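You operate a simulated robot arm through the tools that you are given. There is no shell and no other tool. Be economical: measure what you need, move in short steps, check, and stop when the job is done.

You run a simulated robot arm. Do the job below in one go: nothing can be reset, and whatever is moved stays where it is left.

## Task
Shut the blue, white and black valves, see which needle drops and tighten that nut.
Fine: watch the needles some seconds with all three shut; bleed that branch before tightening; open the three valves again after; open no other valve, leave the regulator.

The check looks at the end state, three seconds after you hand in, the way a careful person would. Anything else that was tipped, shoved, dropped, spilled or broken makes it a failure.

## Robot
A 7-joint arm with a two-finger parallel gripper, fixed in place. Base frame: the origin is at the foot of the arm, x ahead of it, y to its left, z up; the work surface is at about z = 72. Units: cm, rad, N and s.
With the tool pointing down near the work surface it reaches from about 16 to 68 cm from the base axis. Its first joint turns from -1.152 to 1.152 rad. Payload 2.4 kg.
The tool frame sits at the grasp point between the pads (the TCP): z along the fingers, y along the line on which they close. The tips reach 3 cm beyond it. Largest opening 9.4 cm; finger width 2.8, thickness 1; the body of the gripper, 5 by 9.6 cm, starts 5.5 cm behind the TCP.
Orientation is that of the tool frame in the base frame, as [roll, pitch, yaw] about the fixed x, y, z axes, in that order (R = Rz(yaw) Ry(pitch) Rx(roll)). With the fingers straight down and closing along the base's y, the tool's x points along the base's -x, its y along +y and its z along -z.

## Interface
- The arm moves only by the tool play_rows. Its argument "deltas" is a list that holds one entry, the list of rows, each a list of 7 numbers: the turn, a rotation vector about the base's x, y, z in rad, then the shift along the base's x, y, z in cm, then the gripper command, from -1 (fully open) to 1 (shut), values between in proportion. In form: [[[ax, ay, az, x, y, z, hand], ...]]. A call has 1 to 12 rows; each row is the pose to reach, as a shift and turn from the pose commanded when the call began. A row lasts 0.2 s, in which the tool goes at most 5 cm and 0.15 rad; a call with a longer step from one row to the next is refused whole, and so is a gripper value outside its range. A pose out of reach is approached as far as the arm can. The call stops where the force on the tool passes 40 N (or 10 N more than at its start, if that is more) or the arm is blocked; 0.2 s more then pass. The fingers move at their own pace (about 15.3 cm/s each) and stop on an object; they squeeze with about 34 N. The grip force told is the motor's: it shows also when the fingers shut on nothing. Time passes only in rows, and 0.2 s behind the last, so rows that repeat a pose let the fingers close. The reply holds the time, the measured pose of the TCP, the force on the tool along the base axes, the opening and the grip force, in the units named above and with some noise, with the torque about the TCP (base axes, N m) and any sound that the robot's microphone picked up.
- Cameras (640 x 400 px; columns grow to the right, rows downward): "scene" is fixed at [3.97, 46.93, 146.6]; the picture's right is [-0.78, -0.63, 0.00], its down [-0.23, 0.28, -0.93] and it looks along [0.59, -0.72, -0.36] (base axes); focal length 318 px, centre (320, 200). "wrist" rides on the gripper at [7.6, 1.4, -10.2] in the tool frame; the picture's right is [-0.18, 0.98, 0.00], its down [-0.75, -0.14, -0.64] and it looks along [-0.63, -0.12, 0.77] (tool axes); focal length 243 px, centre (320, 200). There is no depth. A picture from a camera that has moved, and an enlarged one, comes with that camera's place and axes in the base frame and with its lens.
- grab_frame(camera): a new picture of that camera. It takes no simulated time.
- close_up(camera, box): a new picture of the part [left, top, right, bottom] of that camera's present view, enlarged. It takes no simulated time.
- close_job(): hands the job in; it is judged then, once.

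Go step by step. Nothing tells you positions but the pictures and the camera data: compare them with the known pose of the tool, close in by small moves and look again before you grip or let go. The budget is 120 turns and 68 pictures, counting those below and the enlarged ones. Unless the task says otherwise, let go and move clear before handing in, and close with one line.

The tools are called as name(argument=value, ...) on one line, values as JSON. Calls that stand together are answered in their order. play_rows: Moves the arm, as the interface text tells. Its arguments: {"type":"object","properties":{"deltas":{"type":"array"}},"required":["deltas"]} The other tools are called the same way: grab_frame (camera) takes a picture; close_up (camera, box) takes an enlarged picture of a part of a camera's view; close_job () hands the job in.

At the start:

```text
time: 0.0
tcp_pos: [32.38, 4.22, 133.8]
tool_rot: [-3.141, -0.001, 3.142]
ft_force: [-0.9, -0.3, 1.3]
wrist_torque: [-0.02, 0.0, 0.04]
opening: 9.4
grasp_force: 0.0
```

scene: 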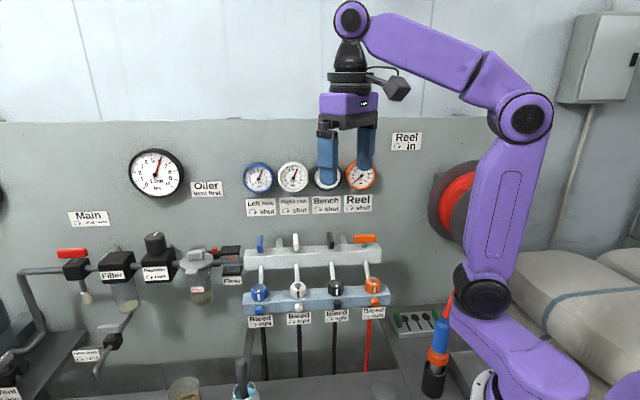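
wrist: 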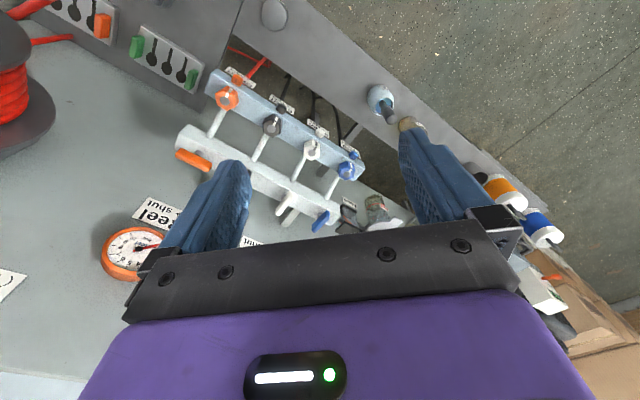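

I see a wall panel with gauges, a manifold with four lever valves (blue, white, black, orange) and bleed/nut fittings below. I'll enlarge the relevant parts to read the labels first.

close_up(camera="scene", box=[230, 220, 400, 326])

close_up(camera="scene", box=[230, 125, 430, 250])

close_up(camera="scene", box=[0, 140, 250, 400])

close_up(camera="scene", box=[160, 290, 480, 400])

```text
3.76 times, centred on (315, 273) of scene
camera zoom: at [3.97, 46.93, 146.6], right [-0.78, -0.63, 0.0], down [-0.23, 0.28, -0.93], along [0.59, -0.72, -0.36], focal length 1198 px, centre (339, -75)
```

zoom: 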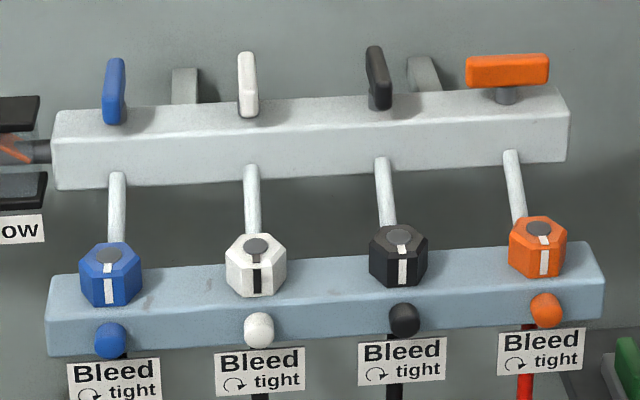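

```text
3.20 times, centred on (330, 188) of scene
camera zoom: at [3.97, 46.93, 146.6], right [-0.78, -0.63, 0.0], down [-0.23, 0.28, -0.93], along [0.59, -0.72, -0.36], focal length 1018 px, centre (288, 240)
```

zoom: 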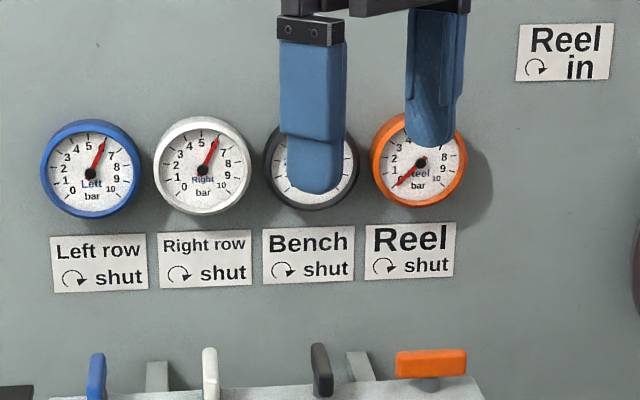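

```text
1.54 times, centred on (125, 270) of scene
camera zoom: at [3.97, 46.93, 146.6], right [-0.78, -0.63, 0.0], down [-0.23, 0.28, -0.93], along [0.59, -0.72, -0.36], focal length 489 px, centre (620, 92)
```

zoom: 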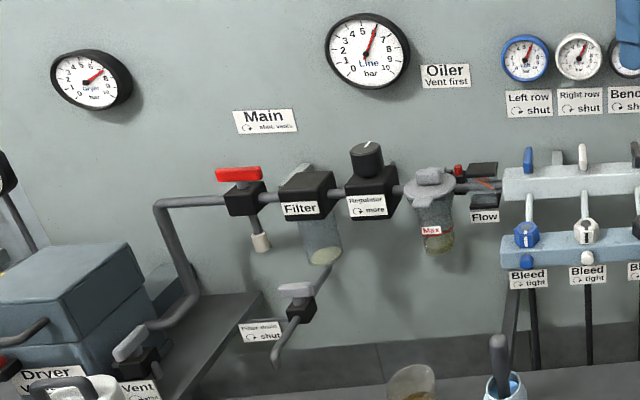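

```text
2.00 times, centred on (320, 345) of scene
camera zoom: at [3.97, 46.93, 146.6], right [-0.78, -0.63, 0.0], down [-0.23, 0.28, -0.93], along [0.59, -0.72, -0.36], focal length 636 px, centre (320, -90)
```

zoom: 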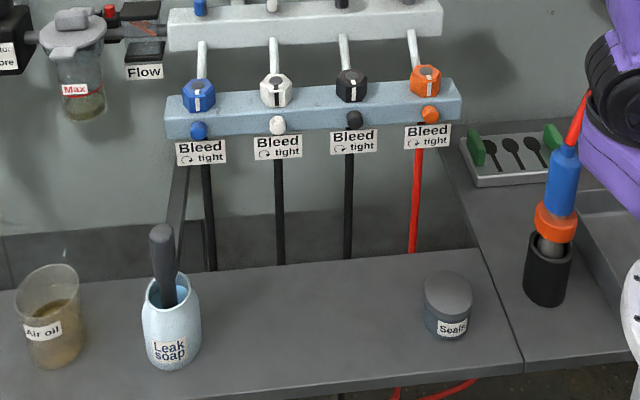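

The manifold runs diagonally, roughly from (53,7) at blue to (35,-13) at orange, with the nuts at z≈99. I'll look closer through the wrist camera before moving.

close_up(camera="wrist", box=[165, 55, 405, 245])

play_rows(deltas=[[[0, 0, -0.15, -1, 1, 0, -1], [0, 0, -0.3, -2, 2, 0, -1], [0, 0, -0.45, -3, 3, 0, -1], [0, 0, -0.6, -4, 4, 0, -1], [0, 0, -0.75, -5, 5, 0, -1]]])

```text
2.11 times, centred on (285, 150) of wrist
camera zoom: at [24.9, 5.67, 144.12], right [0.18, 0.98, 0.0], down [0.75, -0.14, 0.64], along [0.63, -0.12, -0.77], focal length 511 px, centre (394, 305)
```

zoom: 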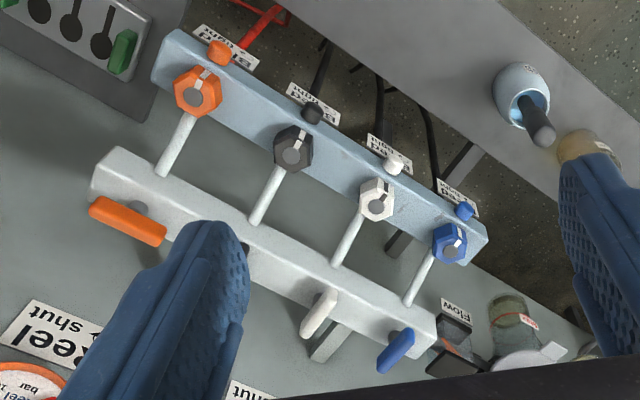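

```text
time: 1.2
tcp_pos: [27.44, 9.36, 133.69]
tool_rot: [3.141, 0.001, 2.39]
ft_force: [0.0, -0.1, 1.2]
wrist_torque: [-0.02, 0.0, 0.0]
opening: 9.39
grasp_force: 0.2
```

The levers and nuts both appear to have vertical axes. I'm checking from this new wrist orientation.

grab_frame(camera="wrist")

close_up(camera="scene", box=[230, 145, 400, 251])

```text
60 pictures are left
camera wrist: at [22.89, 15.55, 144.12], right [0.81, 0.59, 0.0], down [0.45, -0.62, 0.64], along [0.38, -0.52, -0.77], focal length 243 px, centre (320, 200)
```

wrist: 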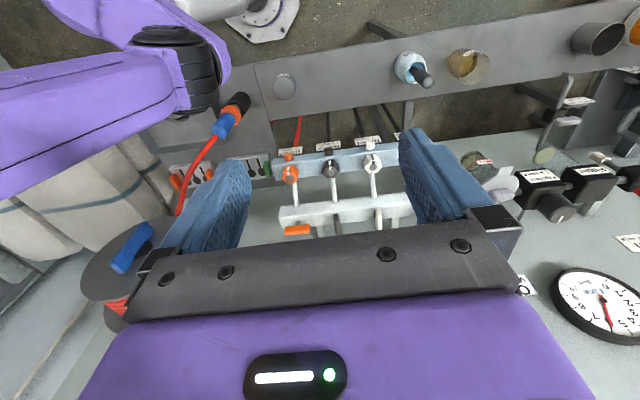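

```text
3.76 times, centred on (315, 198) of scene
camera zoom: at [3.97, 46.93, 146.6], right [-0.78, -0.63, 0.0], down [-0.23, 0.28, -0.93], along [0.59, -0.72, -0.36], focal length 1198 px, centre (339, 208)
```

zoom: 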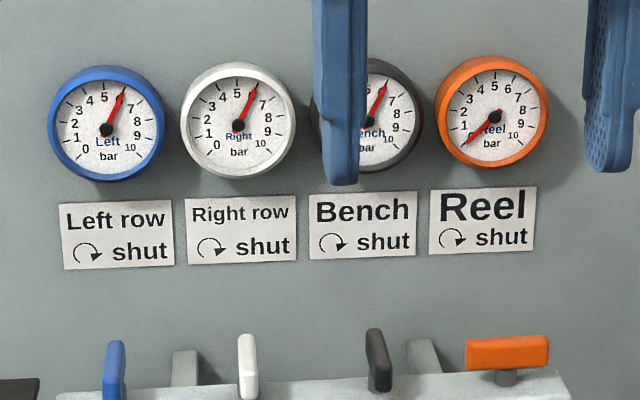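

The tool's closing line is now parallel to the manifold. I take the lever centres to be blue (61.8,-0.2), white (55.5,-7.0) and black (49.3,-13.7), all at z≈106. I'll move to hover above blue.

play_rows(deltas=[[[0, 0, 0, 4, -1, -1.5, -0.2], [0, 0, 0, 8, -2, -3, -0.2], [0, 0, 0, 12, -3, -5, -0.2], [0, 0, 0, 16, -4, -7, -0.2], [0, 0, 0, 20, -5, -9, -0.2], [0, 0, 0, 24, -6, -11, -0.2], [0, 0, 0, 28, -7, -13, -0.2], [0, 0, 0, 31, -8, -15, -0.2], [0, 0, 0, 34, -9.4, -16.5, -0.2]]])

grab_frame(camera="wrist")

grab_frame(camera="scene")

```text
time: 3.2
tcp_pos: [61.61, -0.12, 117.27]
tool_rot: [-3.14, 0.001, 2.392]
ft_force: [0.1, -0.1, -0.2]
wrist_torque: [-0.02, 0.02, -0.03]
opening: 5.66
grasp_force: 0.1
```

```text
58 pictures are left
camera wrist: at [57.05, 5.99, 127.58], right [0.8, 0.59, 0.0], down [0.46, -0.62, 0.64], along [0.38, -0.52, -0.77], focal length 243 px, centre (320, 200)
```

wrist: 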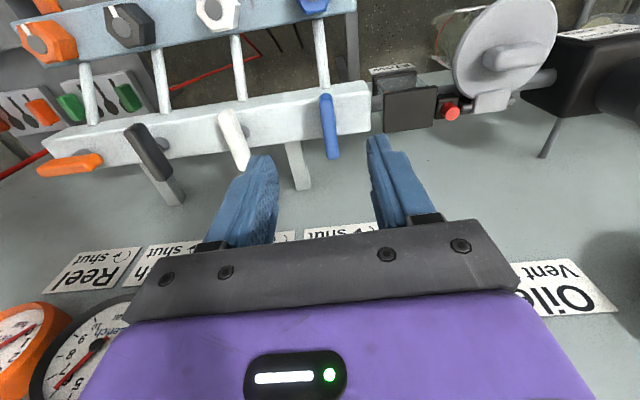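

```text
57 pictures are left
```

scene: 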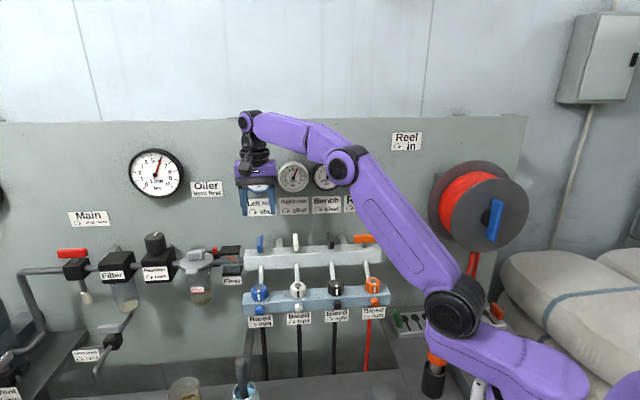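

Refined by triangulation: the levers are at z≈105.1, with blue (63.6,-1.2), white (57.0,-7.8), black (50.3,-14.4) and the bar at exactly 45°. I'll centre over blue and go partway down.

play_rows(deltas=[[[0, 0, -0.036, 2.1, -1.1, 0, -0.2], [0, 0, -0.036, 2.1, -1.1, -4, -0.2], [0, 0, -0.036, 2.1, -1.1, -7.5, -0.2], [0, 0, -0.036, 2.1, -1.1, -7.5, -0.2]]])

grab_frame(camera="wrist")

close_up(camera="scene", box=[210, 150, 370, 250])

```text
time: 4.2
tcp_pos: [63.7, -1.31, 109.65]
tool_rot: [-3.14, 0.0, 2.356]
ft_force: [0.8, 0.1, -0.4]
wrist_torque: [0.02, 0.01, -0.01]
opening: 5.62
grasp_force: 0.2
```

```text
56 pictures are left
camera wrist: at [59.23, 5.14, 120.07], right [0.83, 0.56, 0.0], down [0.43, -0.63, 0.64], along [0.36, -0.53, -0.77], focal length 243 px, centre (320, 200)
```

wrist: 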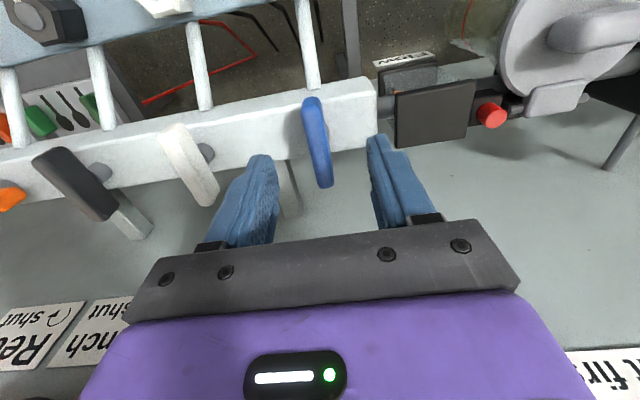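

```text
4.00 times, centred on (290, 200) of scene
camera zoom: at [3.97, 46.93, 146.6], right [-0.78, -0.63, 0.0], down [-0.23, 0.28, -0.93], along [0.59, -0.72, -0.36], focal length 1272 px, centre (440, 200)
```

zoom: 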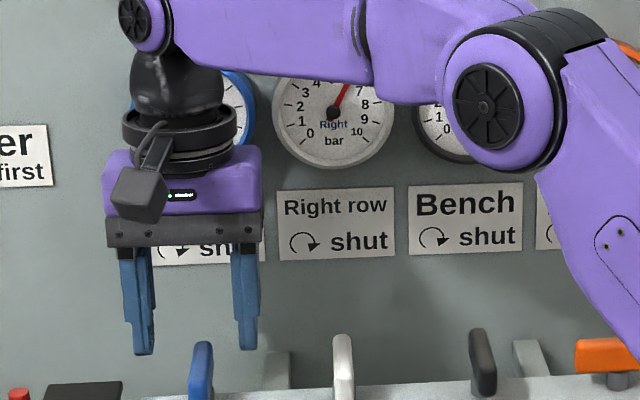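

The gripper is well aligned with blue. I'm descending so the pads straddle the lever, then closing.

play_rows(deltas=[[[0, 0, 0, -0.3, 0.2, -1.3, -0.2], [0, 0, 0, -0.3, 0.2, -2.7, -0.2], [0, 0, 0, -0.3, 0.2, -2.7, 0.3], [0, 0, 0, -0.3, 0.2, -2.7, 0.7], [0, 0, 0, -0.3, 0.2, -2.7, 1], [0, 0, 0, -0.3, 0.2, -2.7, 1]]])

close_up(camera="scene", box=[210, 170, 338, 250])

```text
time: 5.6
tcp_pos: [63.26, -0.93, 107.01]
tool_rot: [-3.139, 0.0, 2.355]
ft_force: [-5.6, -1.7, -1.6]
wrist_torque: [-0.26, -0.28, -0.03]
opening: 1.29
grasp_force: 45.3
```

```text
5.00 times, centred on (274, 210) of scene
camera zoom: at [3.95, 46.92, 146.61], right [-0.78, -0.63, 0.0], down [-0.23, 0.28, -0.93], along [0.59, -0.72, -0.36], focal length 1591 px, centre (550, 150)
```

zoom: 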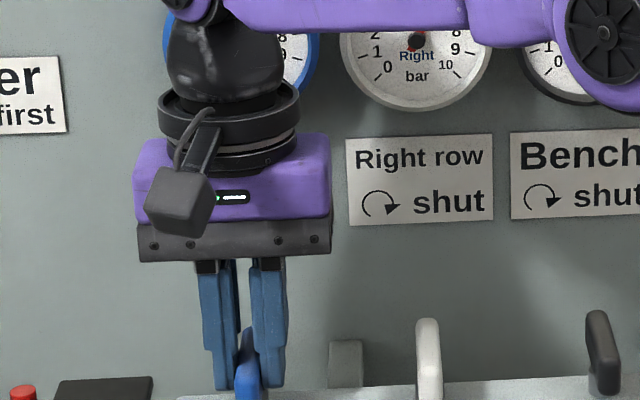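

Blue is gripped (opening 1.29). I'm turning clockwise in guarded steps.

play_rows(deltas=[[[0, 0, -0.12, 0, 0, 0, 1], [0, 0, -0.24, 0, 0, 0, 1], [0, 0, -0.36, 0, 0, 0, 1], [0, 0, -0.48, 0, 0, 0, 1]]])

```text
time: 6.6
tcp_pos: [63.51, -1.02, 106.99]
tool_rot: [3.136, 0.0, 1.876]
ft_force: [20.6, 0.8, -10.2]
wrist_torque: [0.8, 0.21, 0.1]
opening: 1.27
grasp_force: 45.4
```

A sideways load of about 20 N in +x shows the stem lies a little further in +x. I'll shift the pivot and keep turning.

play_rows(deltas=[[[0, 0, 0, 0.4, 0, 0, 1], [0, 0, -0.12, 0.55, 0, 0, 1], [0, 0, -0.24, 0.6, 0, 0, 1], [0, 0, -0.36, 0.65, 0, 0, 1]]])

```text
time: 7.6
tcp_pos: [63.67, -0.85, 107.07]
tool_rot: [-3.13, -0.002, 1.511]
ft_force: [-30.4, 6.2, -5.1]
wrist_torque: [0.59, -0.23, -0.12]
opening: 1.28
grasp_force: 44.8
```

play_rows(deltas=[[[0, 0, 0, -0.2, 0.1, 0, 1], [0, 0, -0.12, -0.25, 0.15, 0, 1], [0, 0, -0.24, -0.25, 0.15, 0, 1], [0, 0, -0.36, -0.25, 0.15, 0, 1]]])

close_up(camera="scene", box=[210, 150, 370, 250])

```text
time: 8.6
tcp_pos: [63.71, -1.1, 107.06]
tool_rot: [3.138, 0.0, 1.154]
ft_force: [2.0, 0.8, -12.3]
wrist_torque: [0.31, 0.07, 0.0]
opening: 1.28
grasp_force: 45.0
```

```text
4.00 times, centred on (290, 200) of scene
camera zoom: at [4.01, 46.93, 146.6], right [-0.78, -0.63, 0.0], down [-0.23, 0.28, -0.93], along [0.59, -0.72, -0.36], focal length 1272 px, centre (440, 200)
```

zoom: 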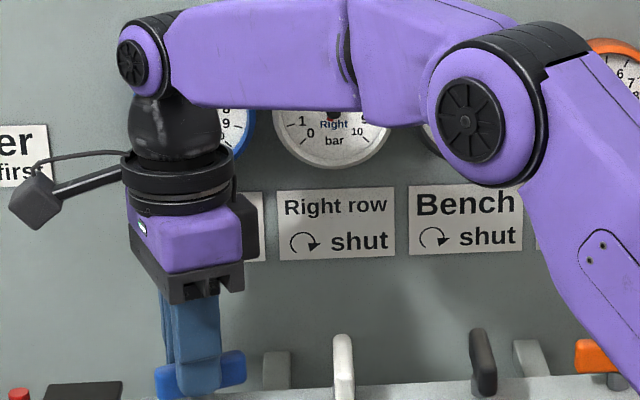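

The lever is following and the load is low. I'm finishing the last ~0.37 rad to the stop.

play_rows(deltas=[[[0, 0, -0.12, 0, 0, 0, 1], [0, 0, -0.24, 0, 0, 0, 1], [0, 0, -0.33, 0, 0, 0, 1], [0, 0, -0.39, 0, 0, 0, 1], [0, 0, -0.39, 0, 0, 0, 1]]])

close_up(camera="scene", box=[210, 150, 370, 250])

```text
time: 9.8
tcp_pos: [63.93, -1.08, 107.03]
tool_rot: [3.135, -0.006, 0.764]
ft_force: [28.8, -10.7, -9.9]
wrist_torque: [-0.26, 0.48, 1.21]
opening: 1.28
grasp_force: 44.6
```

```text
4.00 times, centred on (290, 200) of scene
camera zoom: at [4.09, 46.89, 146.61], right [-0.78, -0.63, 0.0], down [-0.23, 0.28, -0.93], along [0.59, -0.72, -0.36], focal length 1272 px, centre (440, 200)
```

zoom: 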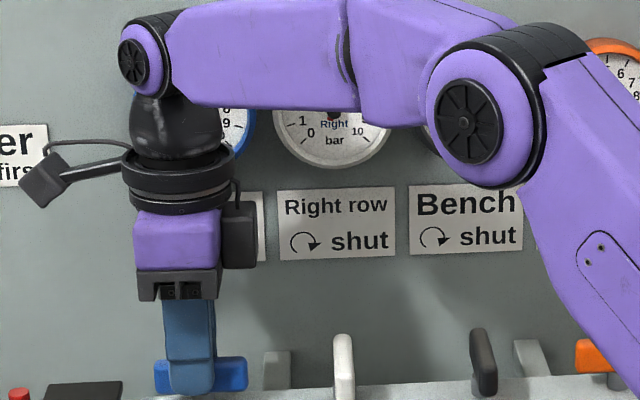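

Blue has hit its stop (1.2 N m) and lies along the bar. I'm releasing, lifting and rotating back over white.

play_rows(deltas=[[[0, 0, -0.37, 0.3, -0.2, 0, 0.2], [0, 0, -0.37, 0.3, -0.2, 0, -0.2], [0, 0, -0.37, 0.3, -0.2, 0, -0.2]]])

play_rows(deltas=[[[0, 0, 0, 0, 0, 2, -0.2], [0, 0, 0, -0.5, 0.5, 4, -0.2], [0, 0, 0.15, -1.5, 0, 5, -0.2], [0, 0, 0.3, -2.5, -1, 5, -0.2], [0, 0, 0.45, -3.5, -2, 5, -0.2], [0, 0, 0.6, -4.5, -3, 5, -0.2], [0, 0, 0.75, -5.5, -4, 5, -0.2], [0, 0, 0.9, -6.5, -5, 5, -0.2], [0, 0, 1.05, -6.7, -6, 5, -0.2], [0, 0, 1.2, -6.7, -6.6, 5, -0.2], [0, 0, 1.35, -6.7, -6.6, 5, -0.2], [0, 0, 1.5, -6.7, -6.6, 5, -0.2]]])

grab_frame(camera="wrist")

grab_frame(camera="scene")

```text
refused: row 1 steps farther than a row can; nothing moved
```

```text
time: 12.4
tcp_pos: [57.1, -7.45, 112.07]
tool_rot: [3.141, 0.0, 2.268]
ft_force: [0.4, -0.3, -0.1]
wrist_torque: [0.01, 0.01, -0.01]
opening: 5.66
grasp_force: 0.1
```

```text
51 pictures are left
camera wrist: at [53.25, -0.72, 122.4], right [0.87, 0.49, 0.0], down [0.38, -0.67, 0.64], along [0.32, -0.56, -0.77], focal length 243 px, centre (320, 200)
```

wrist: 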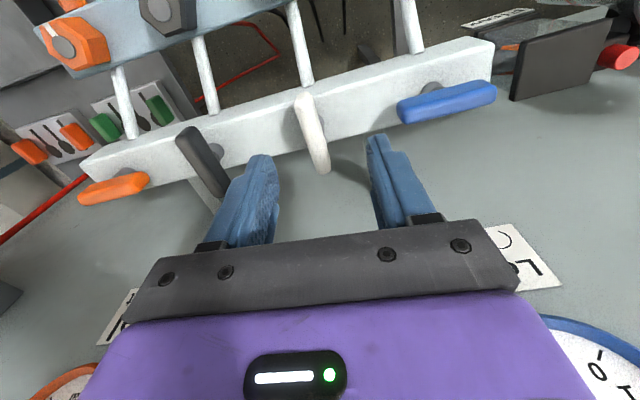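

```text
50 pictures are left
```

scene: 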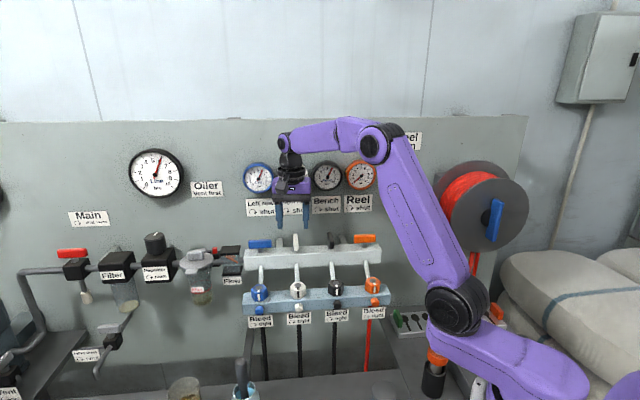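

Blue is shut. White should be at (57.3,-7.75), so I'm aligning, descending and gripping.

play_rows(deltas=[[[0, 0, 0.088, 0.2, -0.3, 0, -0.2], [0, 0, 0.088, 0.2, -0.3, -2.5, -0.2], [0, 0, 0.088, 0.2, -0.3, -5.05, -0.2], [0, 0, 0.088, 0.2, -0.3, -5.05, 0.2], [0, 0, 0.088, 0.2, -0.3, -5.05, 0.6], [0, 0, 0.088, 0.2, -0.3, -5.05, 1], [0, 0, 0.088, 0.2, -0.3, -5.05, 1]]])

```text
time: 14.0
tcp_pos: [56.87, -8.18, 106.88]
tool_rot: [-3.137, -0.005, 2.348]
ft_force: [-23.9, -12.9, 0.1]
wrist_torque: [0.28, -0.05, -0.01]
opening: 1.27
grasp_force: 44.8
```

play_rows(deltas=[[[0, 0, 0, -0.45, -0.4, 0, 1], [0, 0, -0.12, -0.45, -0.4, 0, 1], [0, 0, -0.24, -0.45, -0.4, 0, 1], [0, 0, -0.36, -0.45, -0.4, 0, 1], [0, 0, -0.48, -0.45, -0.4, 0, 1]]])

```text
time: 15.2
tcp_pos: [56.85, -8.09, 106.85]
tool_rot: [-3.141, 0.0, 1.874]
ft_force: [11.8, 1.3, -28.3]
wrist_torque: [-0.92, -0.49, -0.01]
opening: 1.3
grasp_force: 45.0
```

play_rows(deltas=[[[0, 0, 0, 0.2, 0, -0.25, 1], [0, 0, -0.12, 0.2, 0, -0.25, 1], [0, 0, -0.24, 0.2, 0, -0.25, 1], [0, 0, -0.36, 0.2, 0, -0.25, 1]]])

```text
time: 16.2
tcp_pos: [57.02, -7.97, 106.79]
tool_rot: [3.14, -0.002, 1.512]
ft_force: [-8.4, 8.9, 17.8]
wrist_torque: [0.77, 0.55, -0.01]
opening: 1.28
grasp_force: 44.7
```

play_rows(deltas=[[[0, 0, -0.12, 0, 0.1, 0.1, 1], [0, 0, -0.24, 0, 0.1, 0.1, 1], [0, 0, -0.36, 0, 0.1, 0.1, 1]]])

```text
time: 17.0
tcp_pos: [56.97, -8.02, 107.01]
tool_rot: [3.14, 0.001, 1.151]
ft_force: [-5.8, 5.5, 14.9]
wrist_torque: [1.33, -0.13, -0.01]
opening: 1.27
grasp_force: 44.7
```

The white lever is following smoothly. I'm finishing to its stop.

play_rows(deltas=[[[0, 0, -0.12, 0, 0, 0.1, 1], [0, 0, -0.24, 0, 0, 0.1, 1], [0, 0, -0.34, 0, 0, 0.1, 1], [0, 0, -0.39, 0, 0, 0.1, 1], [0, 0, -0.39, 0, 0, 0.1, 1]]])

```text
time: 18.2
tcp_pos: [56.96, -8.12, 106.86]
tool_rot: [3.141, 0.002, 0.765]
ft_force: [1.2, 2.5, -5.8]
wrist_torque: [0.56, -0.59, 1.09]
opening: 1.28
grasp_force: 45.0
```

White is at its stop. I'm releasing and moving over black at about (50.3,-14.6).

play_rows(deltas=[[[0, 0, 0, 0, 0, 0, 0.3], [0, 0, 0, 0, 0, 0, -0.2], [0, 0, 0, 0, 0, 0, -0.2]]])

play_rows(deltas=[[[0, 0, 0, 0, 0, 2, -0.2], [0, 0, 0, -0.5, 0.5, 4, -0.2], [0, 0, 0.15, -1.5, 0, 5, -0.2], [0, 0, 0.3, -2.5, -1, 5, -0.2], [0, 0, 0.45, -3.5, -2, 5, -0.2], [0, 0, 0.6, -4.5, -3, 5, -0.2], [0, 0, 0.75, -5.5, -4, 5, -0.2], [0, 0, 0.9, -6.5, -5, 5, -0.2], [0, 0, 1.05, -6.65, -6, 5, -0.2], [0, 0, 1.2, -6.65, -6.6, 5, -0.2], [0, 0, 1.35, -6.65, -6.6, 5, -0.2], [0, 0, 1.5, -6.65, -6.6, 5, -0.2]]])

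grab_frame(camera="wrist")

close_up(camera="scene", box=[230, 145, 400, 251])

```text
time: 19.0
tcp_pos: [56.87, -8.12, 107.0]
tool_rot: [-3.141, 0.0, 0.763]
ft_force: [-0.3, -0.7, -1.2]
wrist_torque: [0.01, -0.02, 0.02]
opening: 5.66
grasp_force: 0.0
```

```text
time: 21.6
tcp_pos: [50.22, -14.76, 111.97]
tool_rot: [3.141, 0.001, 2.265]
ft_force: [0.2, 0.6, 0.1]
wrist_torque: [0.01, -0.03, 0.01]
opening: 5.63
grasp_force: 0.0
```

```text
49 pictures are left
camera wrist: at [46.52, -7.9, 122.33], right [0.87, 0.49, 0.0], down [0.37, -0.67, 0.64], along [0.31, -0.56, -0.77], focal length 243 px, centre (320, 200)
```

wrist: 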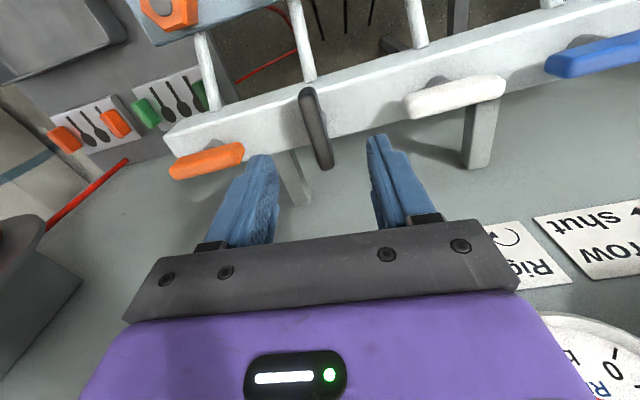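

```text
3.76 times, centred on (315, 198) of scene
camera zoom: at [3.97, 46.93, 146.6], right [-0.78, -0.63, 0.0], down [-0.23, 0.28, -0.93], along [0.59, -0.72, -0.36], focal length 1198 px, centre (339, 208)
```

zoom: 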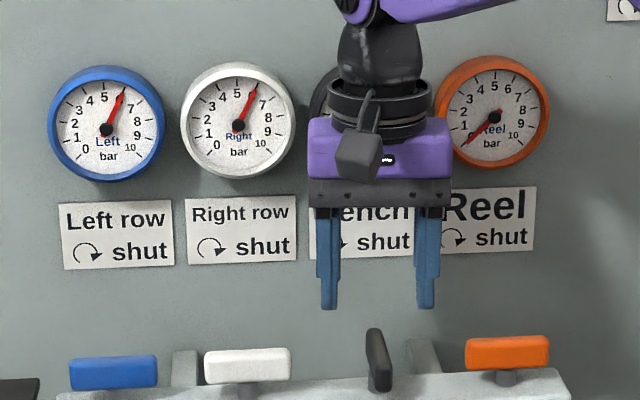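

Blue and white are shut. I'm descending onto black and gripping.

play_rows(deltas=[[[0, 0, 0.088, 0, -0.2, 0, -0.2], [0, 0, 0.088, 0, -0.2, -2.5, -0.2], [0, 0, 0.088, 0, -0.2, -5.0, -0.2], [0, 0, 0.088, 0, -0.2, -5.0, 0.2], [0, 0, 0.088, 0, -0.2, -5.0, 0.6], [0, 0, 0.088, 0, -0.2, -5.0, 1], [0, 0, 0.088, 0, -0.2, -5.0, 1]]])

```text
time: 23.2
tcp_pos: [50.27, -14.95, 106.96]
tool_rot: [-3.139, 0.002, 2.35]
ft_force: [-4.7, -1.0, -3.8]
wrist_torque: [-0.4, -0.44, 0.01]
opening: 1.29
grasp_force: 44.8
```

Gripped nearly centred. I'm turning clockwise.

play_rows(deltas=[[[0, 0, -0.12, 0, 0, 0, 1], [0, 0, -0.24, 0, 0, 0, 1], [0, 0, -0.36, 0, 0, 0, 1], [0, 0, -0.48, 0, 0, 0, 1]]])

```text
time: 24.2
tcp_pos: [50.22, -14.83, 106.97]
tool_rot: [-3.138, 0.0, 1.867]
ft_force: [-6.6, -3.7, -7.3]
wrist_torque: [-0.33, -0.18, 0.04]
opening: 1.29
grasp_force: 45.7
```

play_rows(deltas=[[[0, 0, -0.12, 0, 0, 0, 1], [0, 0, -0.24, 0, 0, 0, 1], [0, 0, -0.36, 0, 0, 0, 1], [0, 0, -0.48, 0, 0, 0, 1], [0, 0, -0.6, 0, 0, 0, 1]]])

```text
time: 25.4
tcp_pos: [50.09, -14.94, 106.97]
tool_rot: [-3.138, 0.0, 1.267]
ft_force: [-17.5, -7.2, -11.1]
wrist_torque: [0.99, -0.44, 0.03]
opening: 1.28
grasp_force: 45.1
```

play_rows(deltas=[[[0, 0, 0, -0.2, 0, 0, 1], [0, 0, -0.12, -0.2, 0, 0, 1], [0, 0, -0.24, -0.2, 0, 0, 1], [0, 0, -0.36, -0.2, 0, 0, 1], [0, 0, -0.46, -0.2, 0, 0, 1], [0, 0, -0.5, -0.2, 0, 0, 1], [0, 0, -0.5, -0.2, 0, 0, 1]]])

```text
time: 27.0
tcp_pos: [50.2, -14.93, 106.95]
tool_rot: [-3.139, 0.001, 0.771]
ft_force: [-3.6, -8.7, -18.1]
wrist_torque: [0.02, -0.12, 0.73]
opening: 1.3
grasp_force: 45.1
```

play_rows(deltas=[[[0, 0, -0.03, 0, 0, 0, 1], [0, 0, -0.03, 0, 0, 0, 1]]])

play_rows(deltas=[[[0, 0, 0, 0, 0, 0, 0.3], [0, 0, 0, 0, 0, 0, -0.2], [0, 0, 0, 0, 0, 0, -0.2], [0, 0, 0, 0, 0, 2.5, -0.2], [0, 0, 0, 0, 0, 5, -0.2], [0, 0, 0.15, -3, 3, 5, -0.2], [0, 0, 0.3, -6, 6, 5, -0.2], [0, 0, 0.45, -9, 9, 5, -0.2], [0, 0, 0.6, -11, 12, 5, -0.2], [0, 0, 0.75, -13, 15, 5, -0.2]]])

grab_frame(camera="scene")

```text
time: 27.6
tcp_pos: [50.21, -15.11, 106.93]
tool_rot: [-3.141, -0.002, 0.743]
ft_force: [-0.8, -9.7, -17.9]
wrist_torque: [-0.23, 0.11, 1.44]
opening: 1.34
grasp_force: 45.1
```

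```text
time: 29.8
tcp_pos: [37.05, 0.23, 112.09]
tool_rot: [3.141, 0.001, 1.495]
ft_force: [0.7, 0.2, 0.2]
wrist_torque: [0.01, 0.02, 0.0]
opening: 5.63
grasp_force: 0.2
```

```text
47 pictures are left
```

scene: 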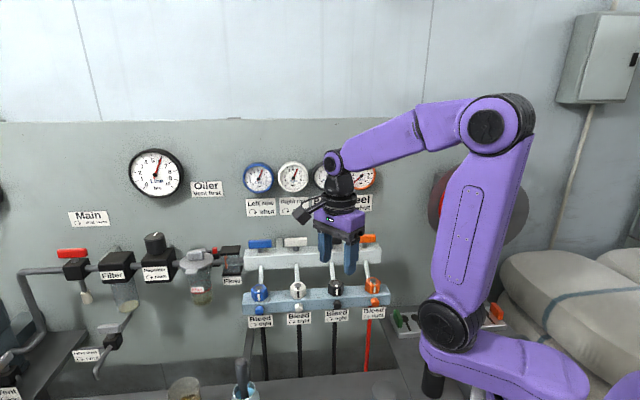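

All three levers look crosswise. I'm moving the arm clear of the gauges and noting readings before and after a wait.

play_rows(deltas=[[[0, 0, 0.15, -3, 1, 2, -0.2], [0, 0, 0.3, -6, 2, 4, -0.2], [0, 0, 0.45, -9, 3, 6, -0.2], [0, 0, 0.6, -11, 4, 8, -0.2], [0, 0, 0.75, -12, 4, 10, -0.2], [0, 0, 0.86, -12, 4, 10, -0.2]]])

close_up(camera="scene", box=[230, 145, 400, 251])

play_rows(deltas=[[[0, 0, 0, 0, 0, 0, -0.2], [0, 0, 0, 0, 0, 0, -0.2], [0, 0, 0, 0, 0, 0, -0.2], [0, 0, 0, 0, 0, 0, -0.2], [0, 0, 0, 0, 0, 0, -0.2], [0, 0, 0, 0, 0, 0, -0.2], [0, 0, 0, 0, 0, 0, -0.2], [0, 0, 0, 0, 0, 0, -0.2], [0, 0, 0, 0, 0, 0, -0.2], [0, 0, 0, 0, 0, 0, -0.2], [0, 0, 0, 0, 0, 0, -0.2], [0, 0, 0, 0, 0, 0, -0.2]]])

play_rows(deltas=[[[0, 0, 0, 0, 0, 0, -0.2], [0, 0, 0, 0, 0, 0, -0.2], [0, 0, 0, 0, 0, 0, -0.2], [0, 0, 0, 0, 0, 0, -0.2], [0, 0, 0, 0, 0, 0, -0.2], [0, 0, 0, 0, 0, 0, -0.2], [0, 0, 0, 0, 0, 0, -0.2], [0, 0, 0, 0, 0, 0, -0.2], [0, 0, 0, 0, 0, 0, -0.2], [0, 0, 0, 0, 0, 0, -0.2], [0, 0, 0, 0, 0, 0, -0.2], [0, 0, 0, 0, 0, 0, -0.2]]])

close_up(camera="scene", box=[230, 145, 400, 251])

```text
time: 31.2
tcp_pos: [24.99, 4.17, 122.01]
tool_rot: [3.141, 0.0, 2.353]
ft_force: [0.5, -0.2, 0.2]
wrist_torque: [0.02, -0.01, -0.06]
opening: 5.64
grasp_force: 0.1
```

```text
3.76 times, centred on (315, 198) of scene
camera zoom: at [3.97, 46.93, 146.6], right [-0.78, -0.63, 0.0], down [-0.23, 0.28, -0.93], along [0.59, -0.72, -0.36], focal length 1198 px, centre (339, 208)
```

zoom: 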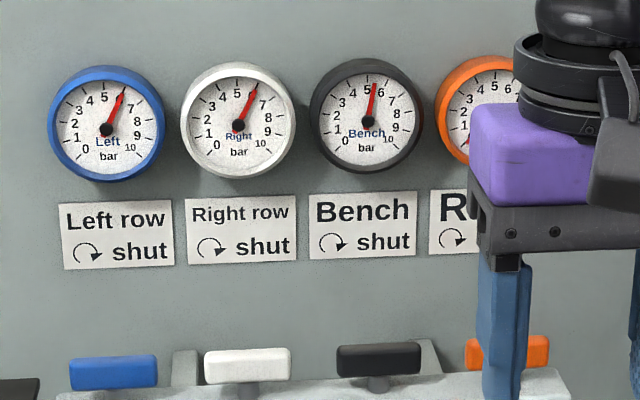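

```text
time: 33.8
tcp_pos: [25.07, 4.21, 121.98]
tool_rot: [-3.141, -0.001, 2.352]
ft_force: [0.2, -0.2, 0.4]
wrist_torque: [-0.04, 0.02, 0.02]
opening: 5.64
grasp_force: 0.1
```

```text
time: 36.4
tcp_pos: [25.22, 4.11, 122.04]
tool_rot: [3.141, -0.001, 2.35]
ft_force: [-0.8, -0.7, 0.0]
wrist_torque: [0.01, -0.01, 0.02]
opening: 5.65
grasp_force: 0.0
```

```text
3.76 times, centred on (315, 198) of scene
camera zoom: at [3.97, 46.93, 146.6], right [-0.78, -0.63, 0.0], down [-0.23, 0.28, -0.93], along [0.59, -0.72, -0.36], focal length 1198 px, centre (339, 208)
```

zoom: 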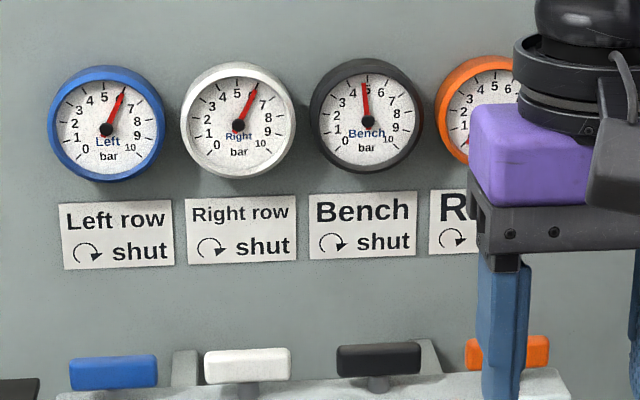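

The Bench (black) needle falls (6 → 5.6 → 4.8) while Left and Right hold, so the black branch leaks. I'm going over to look closely at the black nut and bleed knob.

play_rows(deltas=[[[0, 0, 0, 3, -1.5, -2, -0.2], [0, 0, 0, 6, -3, -5, -0.2], [0, 0, 0, 9, -5, -8, -0.2], [0, 0, 0, 12, -6, -11, -0.2], [0, 0, 0, 13, -7.5, -13, -0.2]]])

grab_frame(camera="wrist")

close_up(camera="scene", box=[280, 240, 408, 320])

```text
time: 37.6
tcp_pos: [38.2, -3.29, 109.02]
tool_rot: [3.141, 0.001, 2.351]
ft_force: [-0.3, 0.0, 0.7]
wrist_torque: [0.01, -0.01, -0.02]
opening: 5.65
grasp_force: 0.0
```

```text
44 pictures are left
camera wrist: at [33.79, 3.09, 119.36], right [0.83, 0.56, 0.0], down [0.43, -0.63, 0.64], along [0.36, -0.53, -0.77], focal length 243 px, centre (320, 200)
```

wrist: 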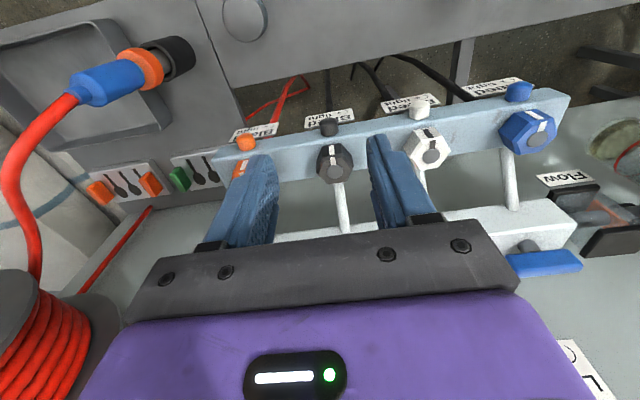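

```text
5.00 times, centred on (344, 280) of scene
camera zoom: at [3.97, 46.93, 146.6], right [-0.78, -0.63, 0.0], down [-0.23, 0.28, -0.93], along [0.59, -0.72, -0.36], focal length 1591 px, centre (200, -200)
```

zoom: 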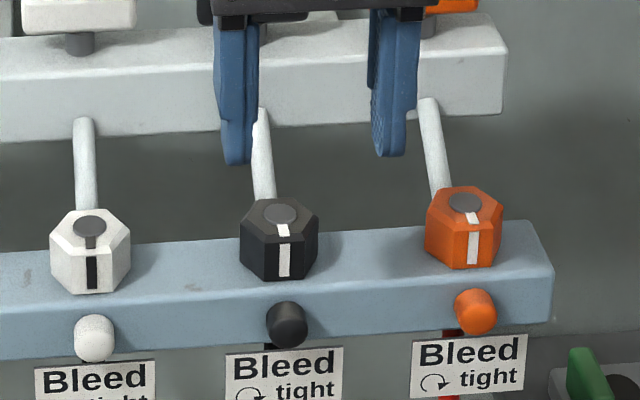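

close_up(camera="wrist", box=[220, 90, 460, 240])

close_up(camera="scene", box=[310, 275, 374, 325])

```text
2.67 times, centred on (340, 165) of wrist
camera zoom: at [33.79, 3.09, 119.36], right [0.83, 0.56, 0.0], down [0.43, -0.63, 0.64], along [0.36, -0.53, -0.77], focal length 647 px, centre (267, 293)
```

zoom: 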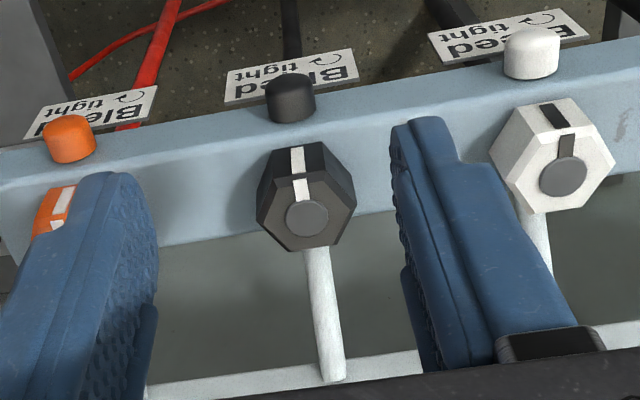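

```text
8.00 times, centred on (342, 300) of scene
camera zoom: at [3.97, 46.93, 146.6], right [-0.78, -0.63, 0.0], down [-0.23, 0.28, -0.93], along [0.59, -0.72, -0.36], focal length 2545 px, centre (144, -600)
```

zoom: 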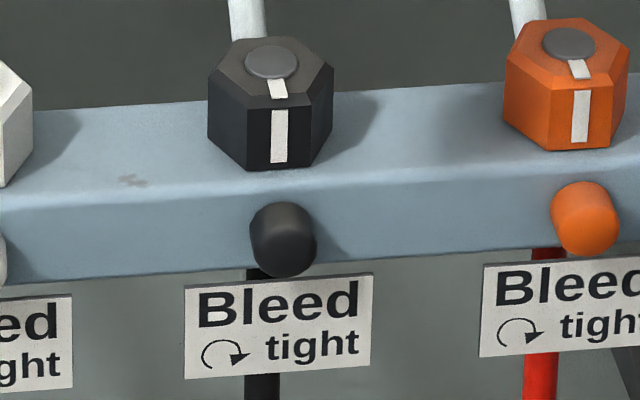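

The black nut axis is about (42.2,-6.3) with its top at z≈99.8, and the bleed button face is about (40.3,-4.5,95.3), facing outward. I'll close the fingers, tilt the tips toward the wall and come down in front of the button.

play_rows(deltas=[[[-0.1, -0.1, 0, -1, 1.2, 0, 0.3], [-0.2, -0.2, 0, -2, 2.4, 0, 1], [-0.3, -0.3, 0, -3, 3.6, 0, 1], [-0.4, -0.4, 0, -3.2, 4, -1, 1], [-0.424, -0.424, 0, -3.2, 4, -4.5, 1], [-0.424, -0.424, 0, -3.2, 4, -8, 1], [-0.424, -0.424, 0, -3.2, 4, -11.9, 1], [-0.424, -0.424, 0, -3.2, 4, -11.9, 1]]])

grab_frame(camera="wrist")

close_up(camera="scene", box=[260, 210, 420, 330])

```text
time: 39.4
tcp_pos: [34.81, 0.62, 97.11]
tool_rot: [3.138, 0.598, 2.348]
ft_force: [0.1, 0.1, 0.1]
wrist_torque: [-0.02, 0.0, 0.01]
opening: 0.02
grasp_force: 33.3
```

```text
40 pictures are left
camera wrist: at [27.35, 10.17, 101.31], right [0.8, 0.58, 0.11], down [0.08, -0.29, 0.95], along [0.59, -0.76, -0.28], focal length 243 px, centre (320, 200)
```

wrist: 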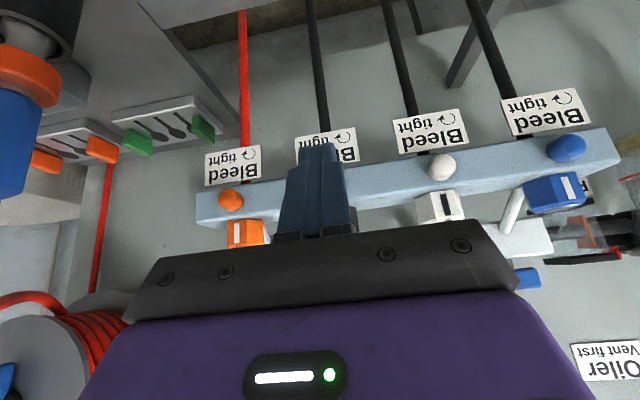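

```text
3.33 times, centred on (340, 270) of scene
camera zoom: at [3.97, 46.93, 146.6], right [-0.78, -0.63, 0.0], down [-0.23, 0.28, -0.93], along [0.59, -0.72, -0.36], focal length 1060 px, centre (253, -33)
```

zoom: 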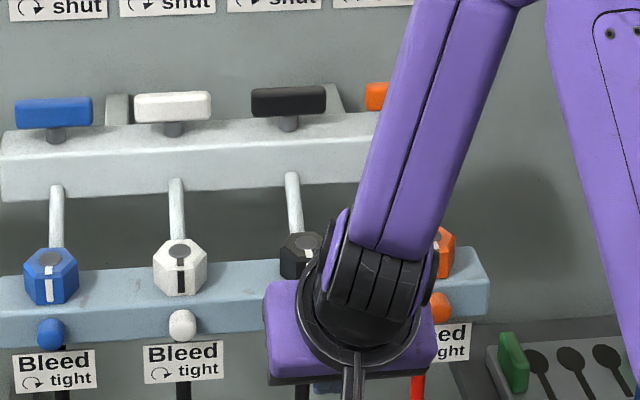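

Better triangulation puts the button at about (41.6,-5.6,93.6). I'm lowering a bit, shifting slightly along the bar and approaching to just short of contact.

play_rows(deltas=[[[0, 0, 0, 0.2, 0.2, -1.7, 1], [0, 0, 0, 2.0, -1.6, -1.7, 1], [0, 0, 0, 3.5, -3.1, -1.7, 1], [0, 0, 0, 4.0, -3.6, -1.7, 1]]])

grab_frame(camera="wrist")

```text
time: 40.4
tcp_pos: [38.87, -2.9, 95.46]
tool_rot: [3.138, 0.598, 2.351]
ft_force: [-3.6, 2.5, 1.0]
wrist_torque: [0.04, 0.01, 0.05]
opening: 0.02
grasp_force: 32.8
```

```text
38 pictures are left
camera wrist: at [31.38, 6.58, 99.67], right [0.8, 0.58, 0.11], down [0.08, -0.29, 0.95], along [0.59, -0.76, -0.28], focal length 243 px, centre (320, 200)
```

wrist: 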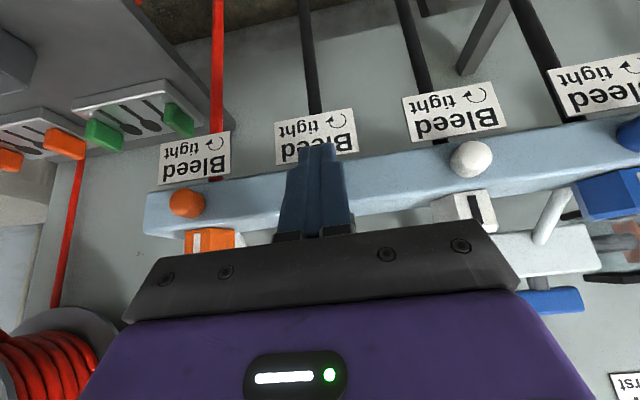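

The tip has touched the button (about 4 N). I'm pressing in a little and holding.

play_rows(deltas=[[[0, 0, 0, 0.2, -0.2, 0, 1], [0, 0, 0, 0.4, -0.4, 0, 1], [0, 0, 0, 0.6, -0.6, 0, 1], [0, 0, 0, 0.6, -0.6, 0, 1], [0, 0, 0, 0.6, -0.6, 0, 1], [0, 0, 0, 0.6, -0.6, 0, 1], [0, 0, 0, 0.6, -0.6, 0, 1], [0, 0, 0, 0.6, -0.6, 0, 1]]])

close_up(camera="scene", box=[230, 145, 400, 251])

```text
time: 42.2
tcp_pos: [39.21, -3.28, 95.21]
tool_rot: [3.138, 0.589, 2.353]
ft_force: [-16.4, 27.0, 0.9]
wrist_torque: [0.39, 0.29, 0.14]
opening: 0.0
grasp_force: 33.1
```

```text
3.76 times, centred on (315, 198) of scene
camera zoom: at [3.92, 47.0, 146.58], right [-0.78, -0.63, 0.0], down [-0.23, 0.28, -0.93], along [0.59, -0.72, -0.36], focal length 1198 px, centre (339, 208)
```

zoom: 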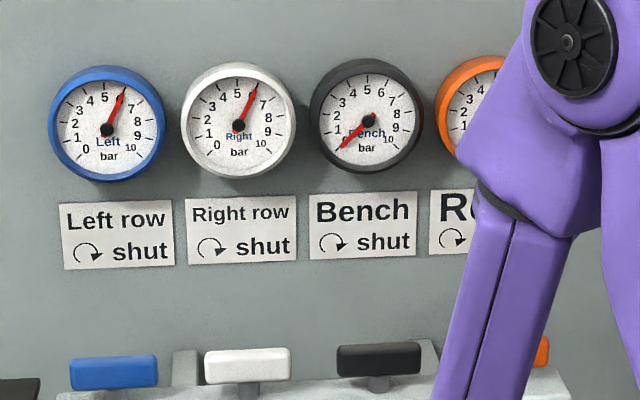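

The Bench needle is at zero, so the branch is bled. I'm backing off, rising and straightening the tool with the fingers open.

play_rows(deltas=[[[0, 0, 0, -1.5, 1.5, 0, 1], [0, 0, 0, -4, 4, 0, 1], [0, 0, 0, -4, 4, 4.5, 1], [0.1, 0.1, 0, -4, 4, 9, 0.5], [0.2, 0.2, 0, -4, 4, 12, -0.5], [0.3, 0.3, 0, -4, 4, 12, -0.5], [0.4, 0.4, 0, -3, 3, 12, -0.5], [0.424, 0.424, 0, -1, 1, 12, -0.5], [0.424, 0.424, 0, 2, -2, 12, -0.5]]])

grab_frame(camera="wrist")

close_up(camera="scene", box=[260, 230, 420, 330])

```text
time: 44.2
tcp_pos: [41.42, -5.49, 107.35]
tool_rot: [3.141, -0.002, 2.352]
ft_force: [-0.1, 0.4, 0.3]
wrist_torque: [0.01, 0.02, 0.03]
opening: 7.04
grasp_force: 0.1
```

```text
36 pictures are left
camera wrist: at [37.17, 0.88, 117.7], right [0.83, 0.56, 0.0], down [0.43, -0.64, 0.64], along [0.36, -0.53, -0.77], focal length 243 px, centre (320, 200)
```

wrist: 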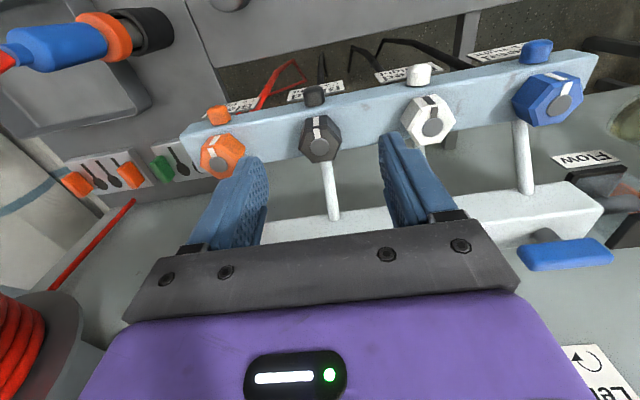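

```text
4.00 times, centred on (340, 280) of scene
camera zoom: at [3.97, 46.93, 146.6], right [-0.78, -0.63, 0.0], down [-0.23, 0.28, -0.93], along [0.59, -0.72, -0.36], focal length 1272 px, centre (240, -120)
```

zoom: 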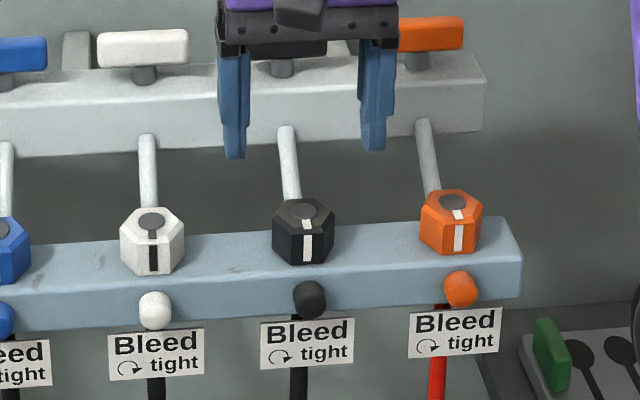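

The black nut axis is around (42.8,-7.15), with its marked flat facing outward. I'll rotate to yaw 165° so the pads meet two flats clear of the tube behind, and hover above it.

play_rows(deltas=[[[0, 0, 0.14, 0.5, -0.5, 0, -0.4], [0, 0, 0.28, 1.0, -1.1, -1, -0.4], [0, 0, 0.42, 1.4, -1.65, -2, -0.4], [0, 0, 0.528, 1.4, -1.65, -3, -0.4], [0, 0, 0.528, 1.4, -1.65, -3, -0.4]]])

grab_frame(camera="wrist")

close_up(camera="scene", box=[280, 230, 408, 310])

```text
time: 45.4
tcp_pos: [42.9, -7.29, 104.26]
tool_rot: [-3.141, 0.0, 2.883]
ft_force: [0.8, -0.1, 0.0]
wrist_torque: [0.0, -0.02, -0.03]
opening: 6.59
grasp_force: 0.2
```

```text
34 pictures are left
camera wrist: at [35.93, -3.92, 114.71], right [0.43, 0.9, 0.0], down [0.69, -0.33, 0.64], along [0.58, -0.28, -0.77], focal length 243 px, centre (320, 200)
```

wrist: 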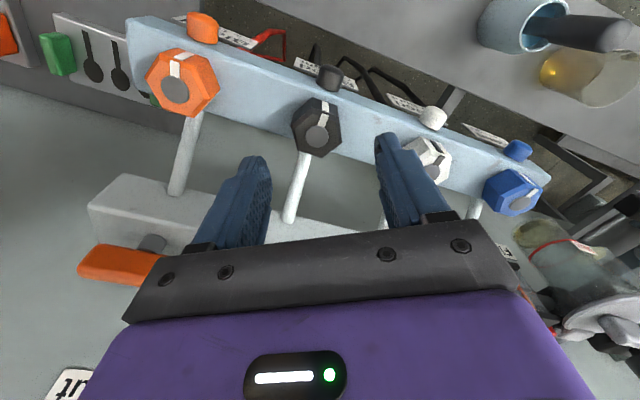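

```text
5.00 times, centred on (344, 270) of scene
camera zoom: at [3.97, 46.93, 146.6], right [-0.78, -0.63, 0.0], down [-0.23, 0.28, -0.93], along [0.59, -0.72, -0.36], focal length 1591 px, centre (200, -150)
```

zoom: 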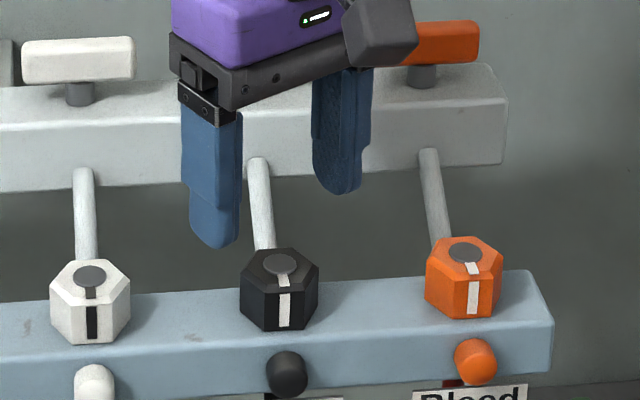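

The gripper is centred over the nut. I'm descending to z≈99.6 and closing on the flats.

play_rows(deltas=[[[0, 0, 0, 0, 0, -2, -0.4], [0, 0, 0, 0, 0, -4, -0.4], [0, 0, 0, 0, 0, -4.7, -0.4], [0, 0, 0, 0, 0, -4.7, -0.4]]])

close_up(camera="scene", box=[280, 230, 408, 310])

close_up(camera="wrist", box=[180, 60, 460, 240])

```text
time: 46.4
tcp_pos: [42.86, -7.13, 99.6]
tool_rot: [-3.141, 0.001, 2.878]
ft_force: [-0.5, 0.9, 0.7]
wrist_torque: [0.04, -0.01, -0.01]
opening: 6.58
grasp_force: 0.0
```

```text
5.00 times, centred on (344, 270) of scene
camera zoom: at [3.97, 46.93, 146.6], right [-0.78, -0.63, 0.0], down [-0.23, 0.28, -0.93], along [0.59, -0.72, -0.36], focal length 1591 px, centre (200, -150)
```

zoom: 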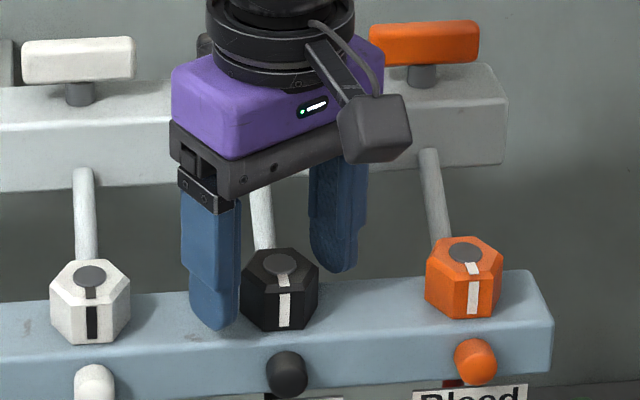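

```text
2.22 times, centred on (320, 150) of wrist
camera zoom: at [35.97, -3.91, 110.01], right [0.43, 0.9, 0.0], down [0.69, -0.33, 0.64], along [0.58, -0.28, -0.77], focal length 539 px, centre (320, 311)
```

zoom: 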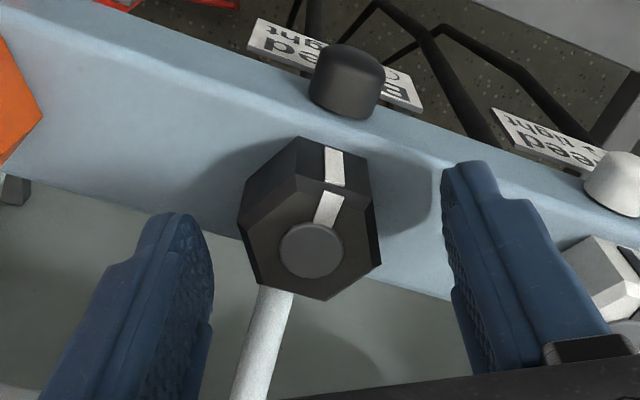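

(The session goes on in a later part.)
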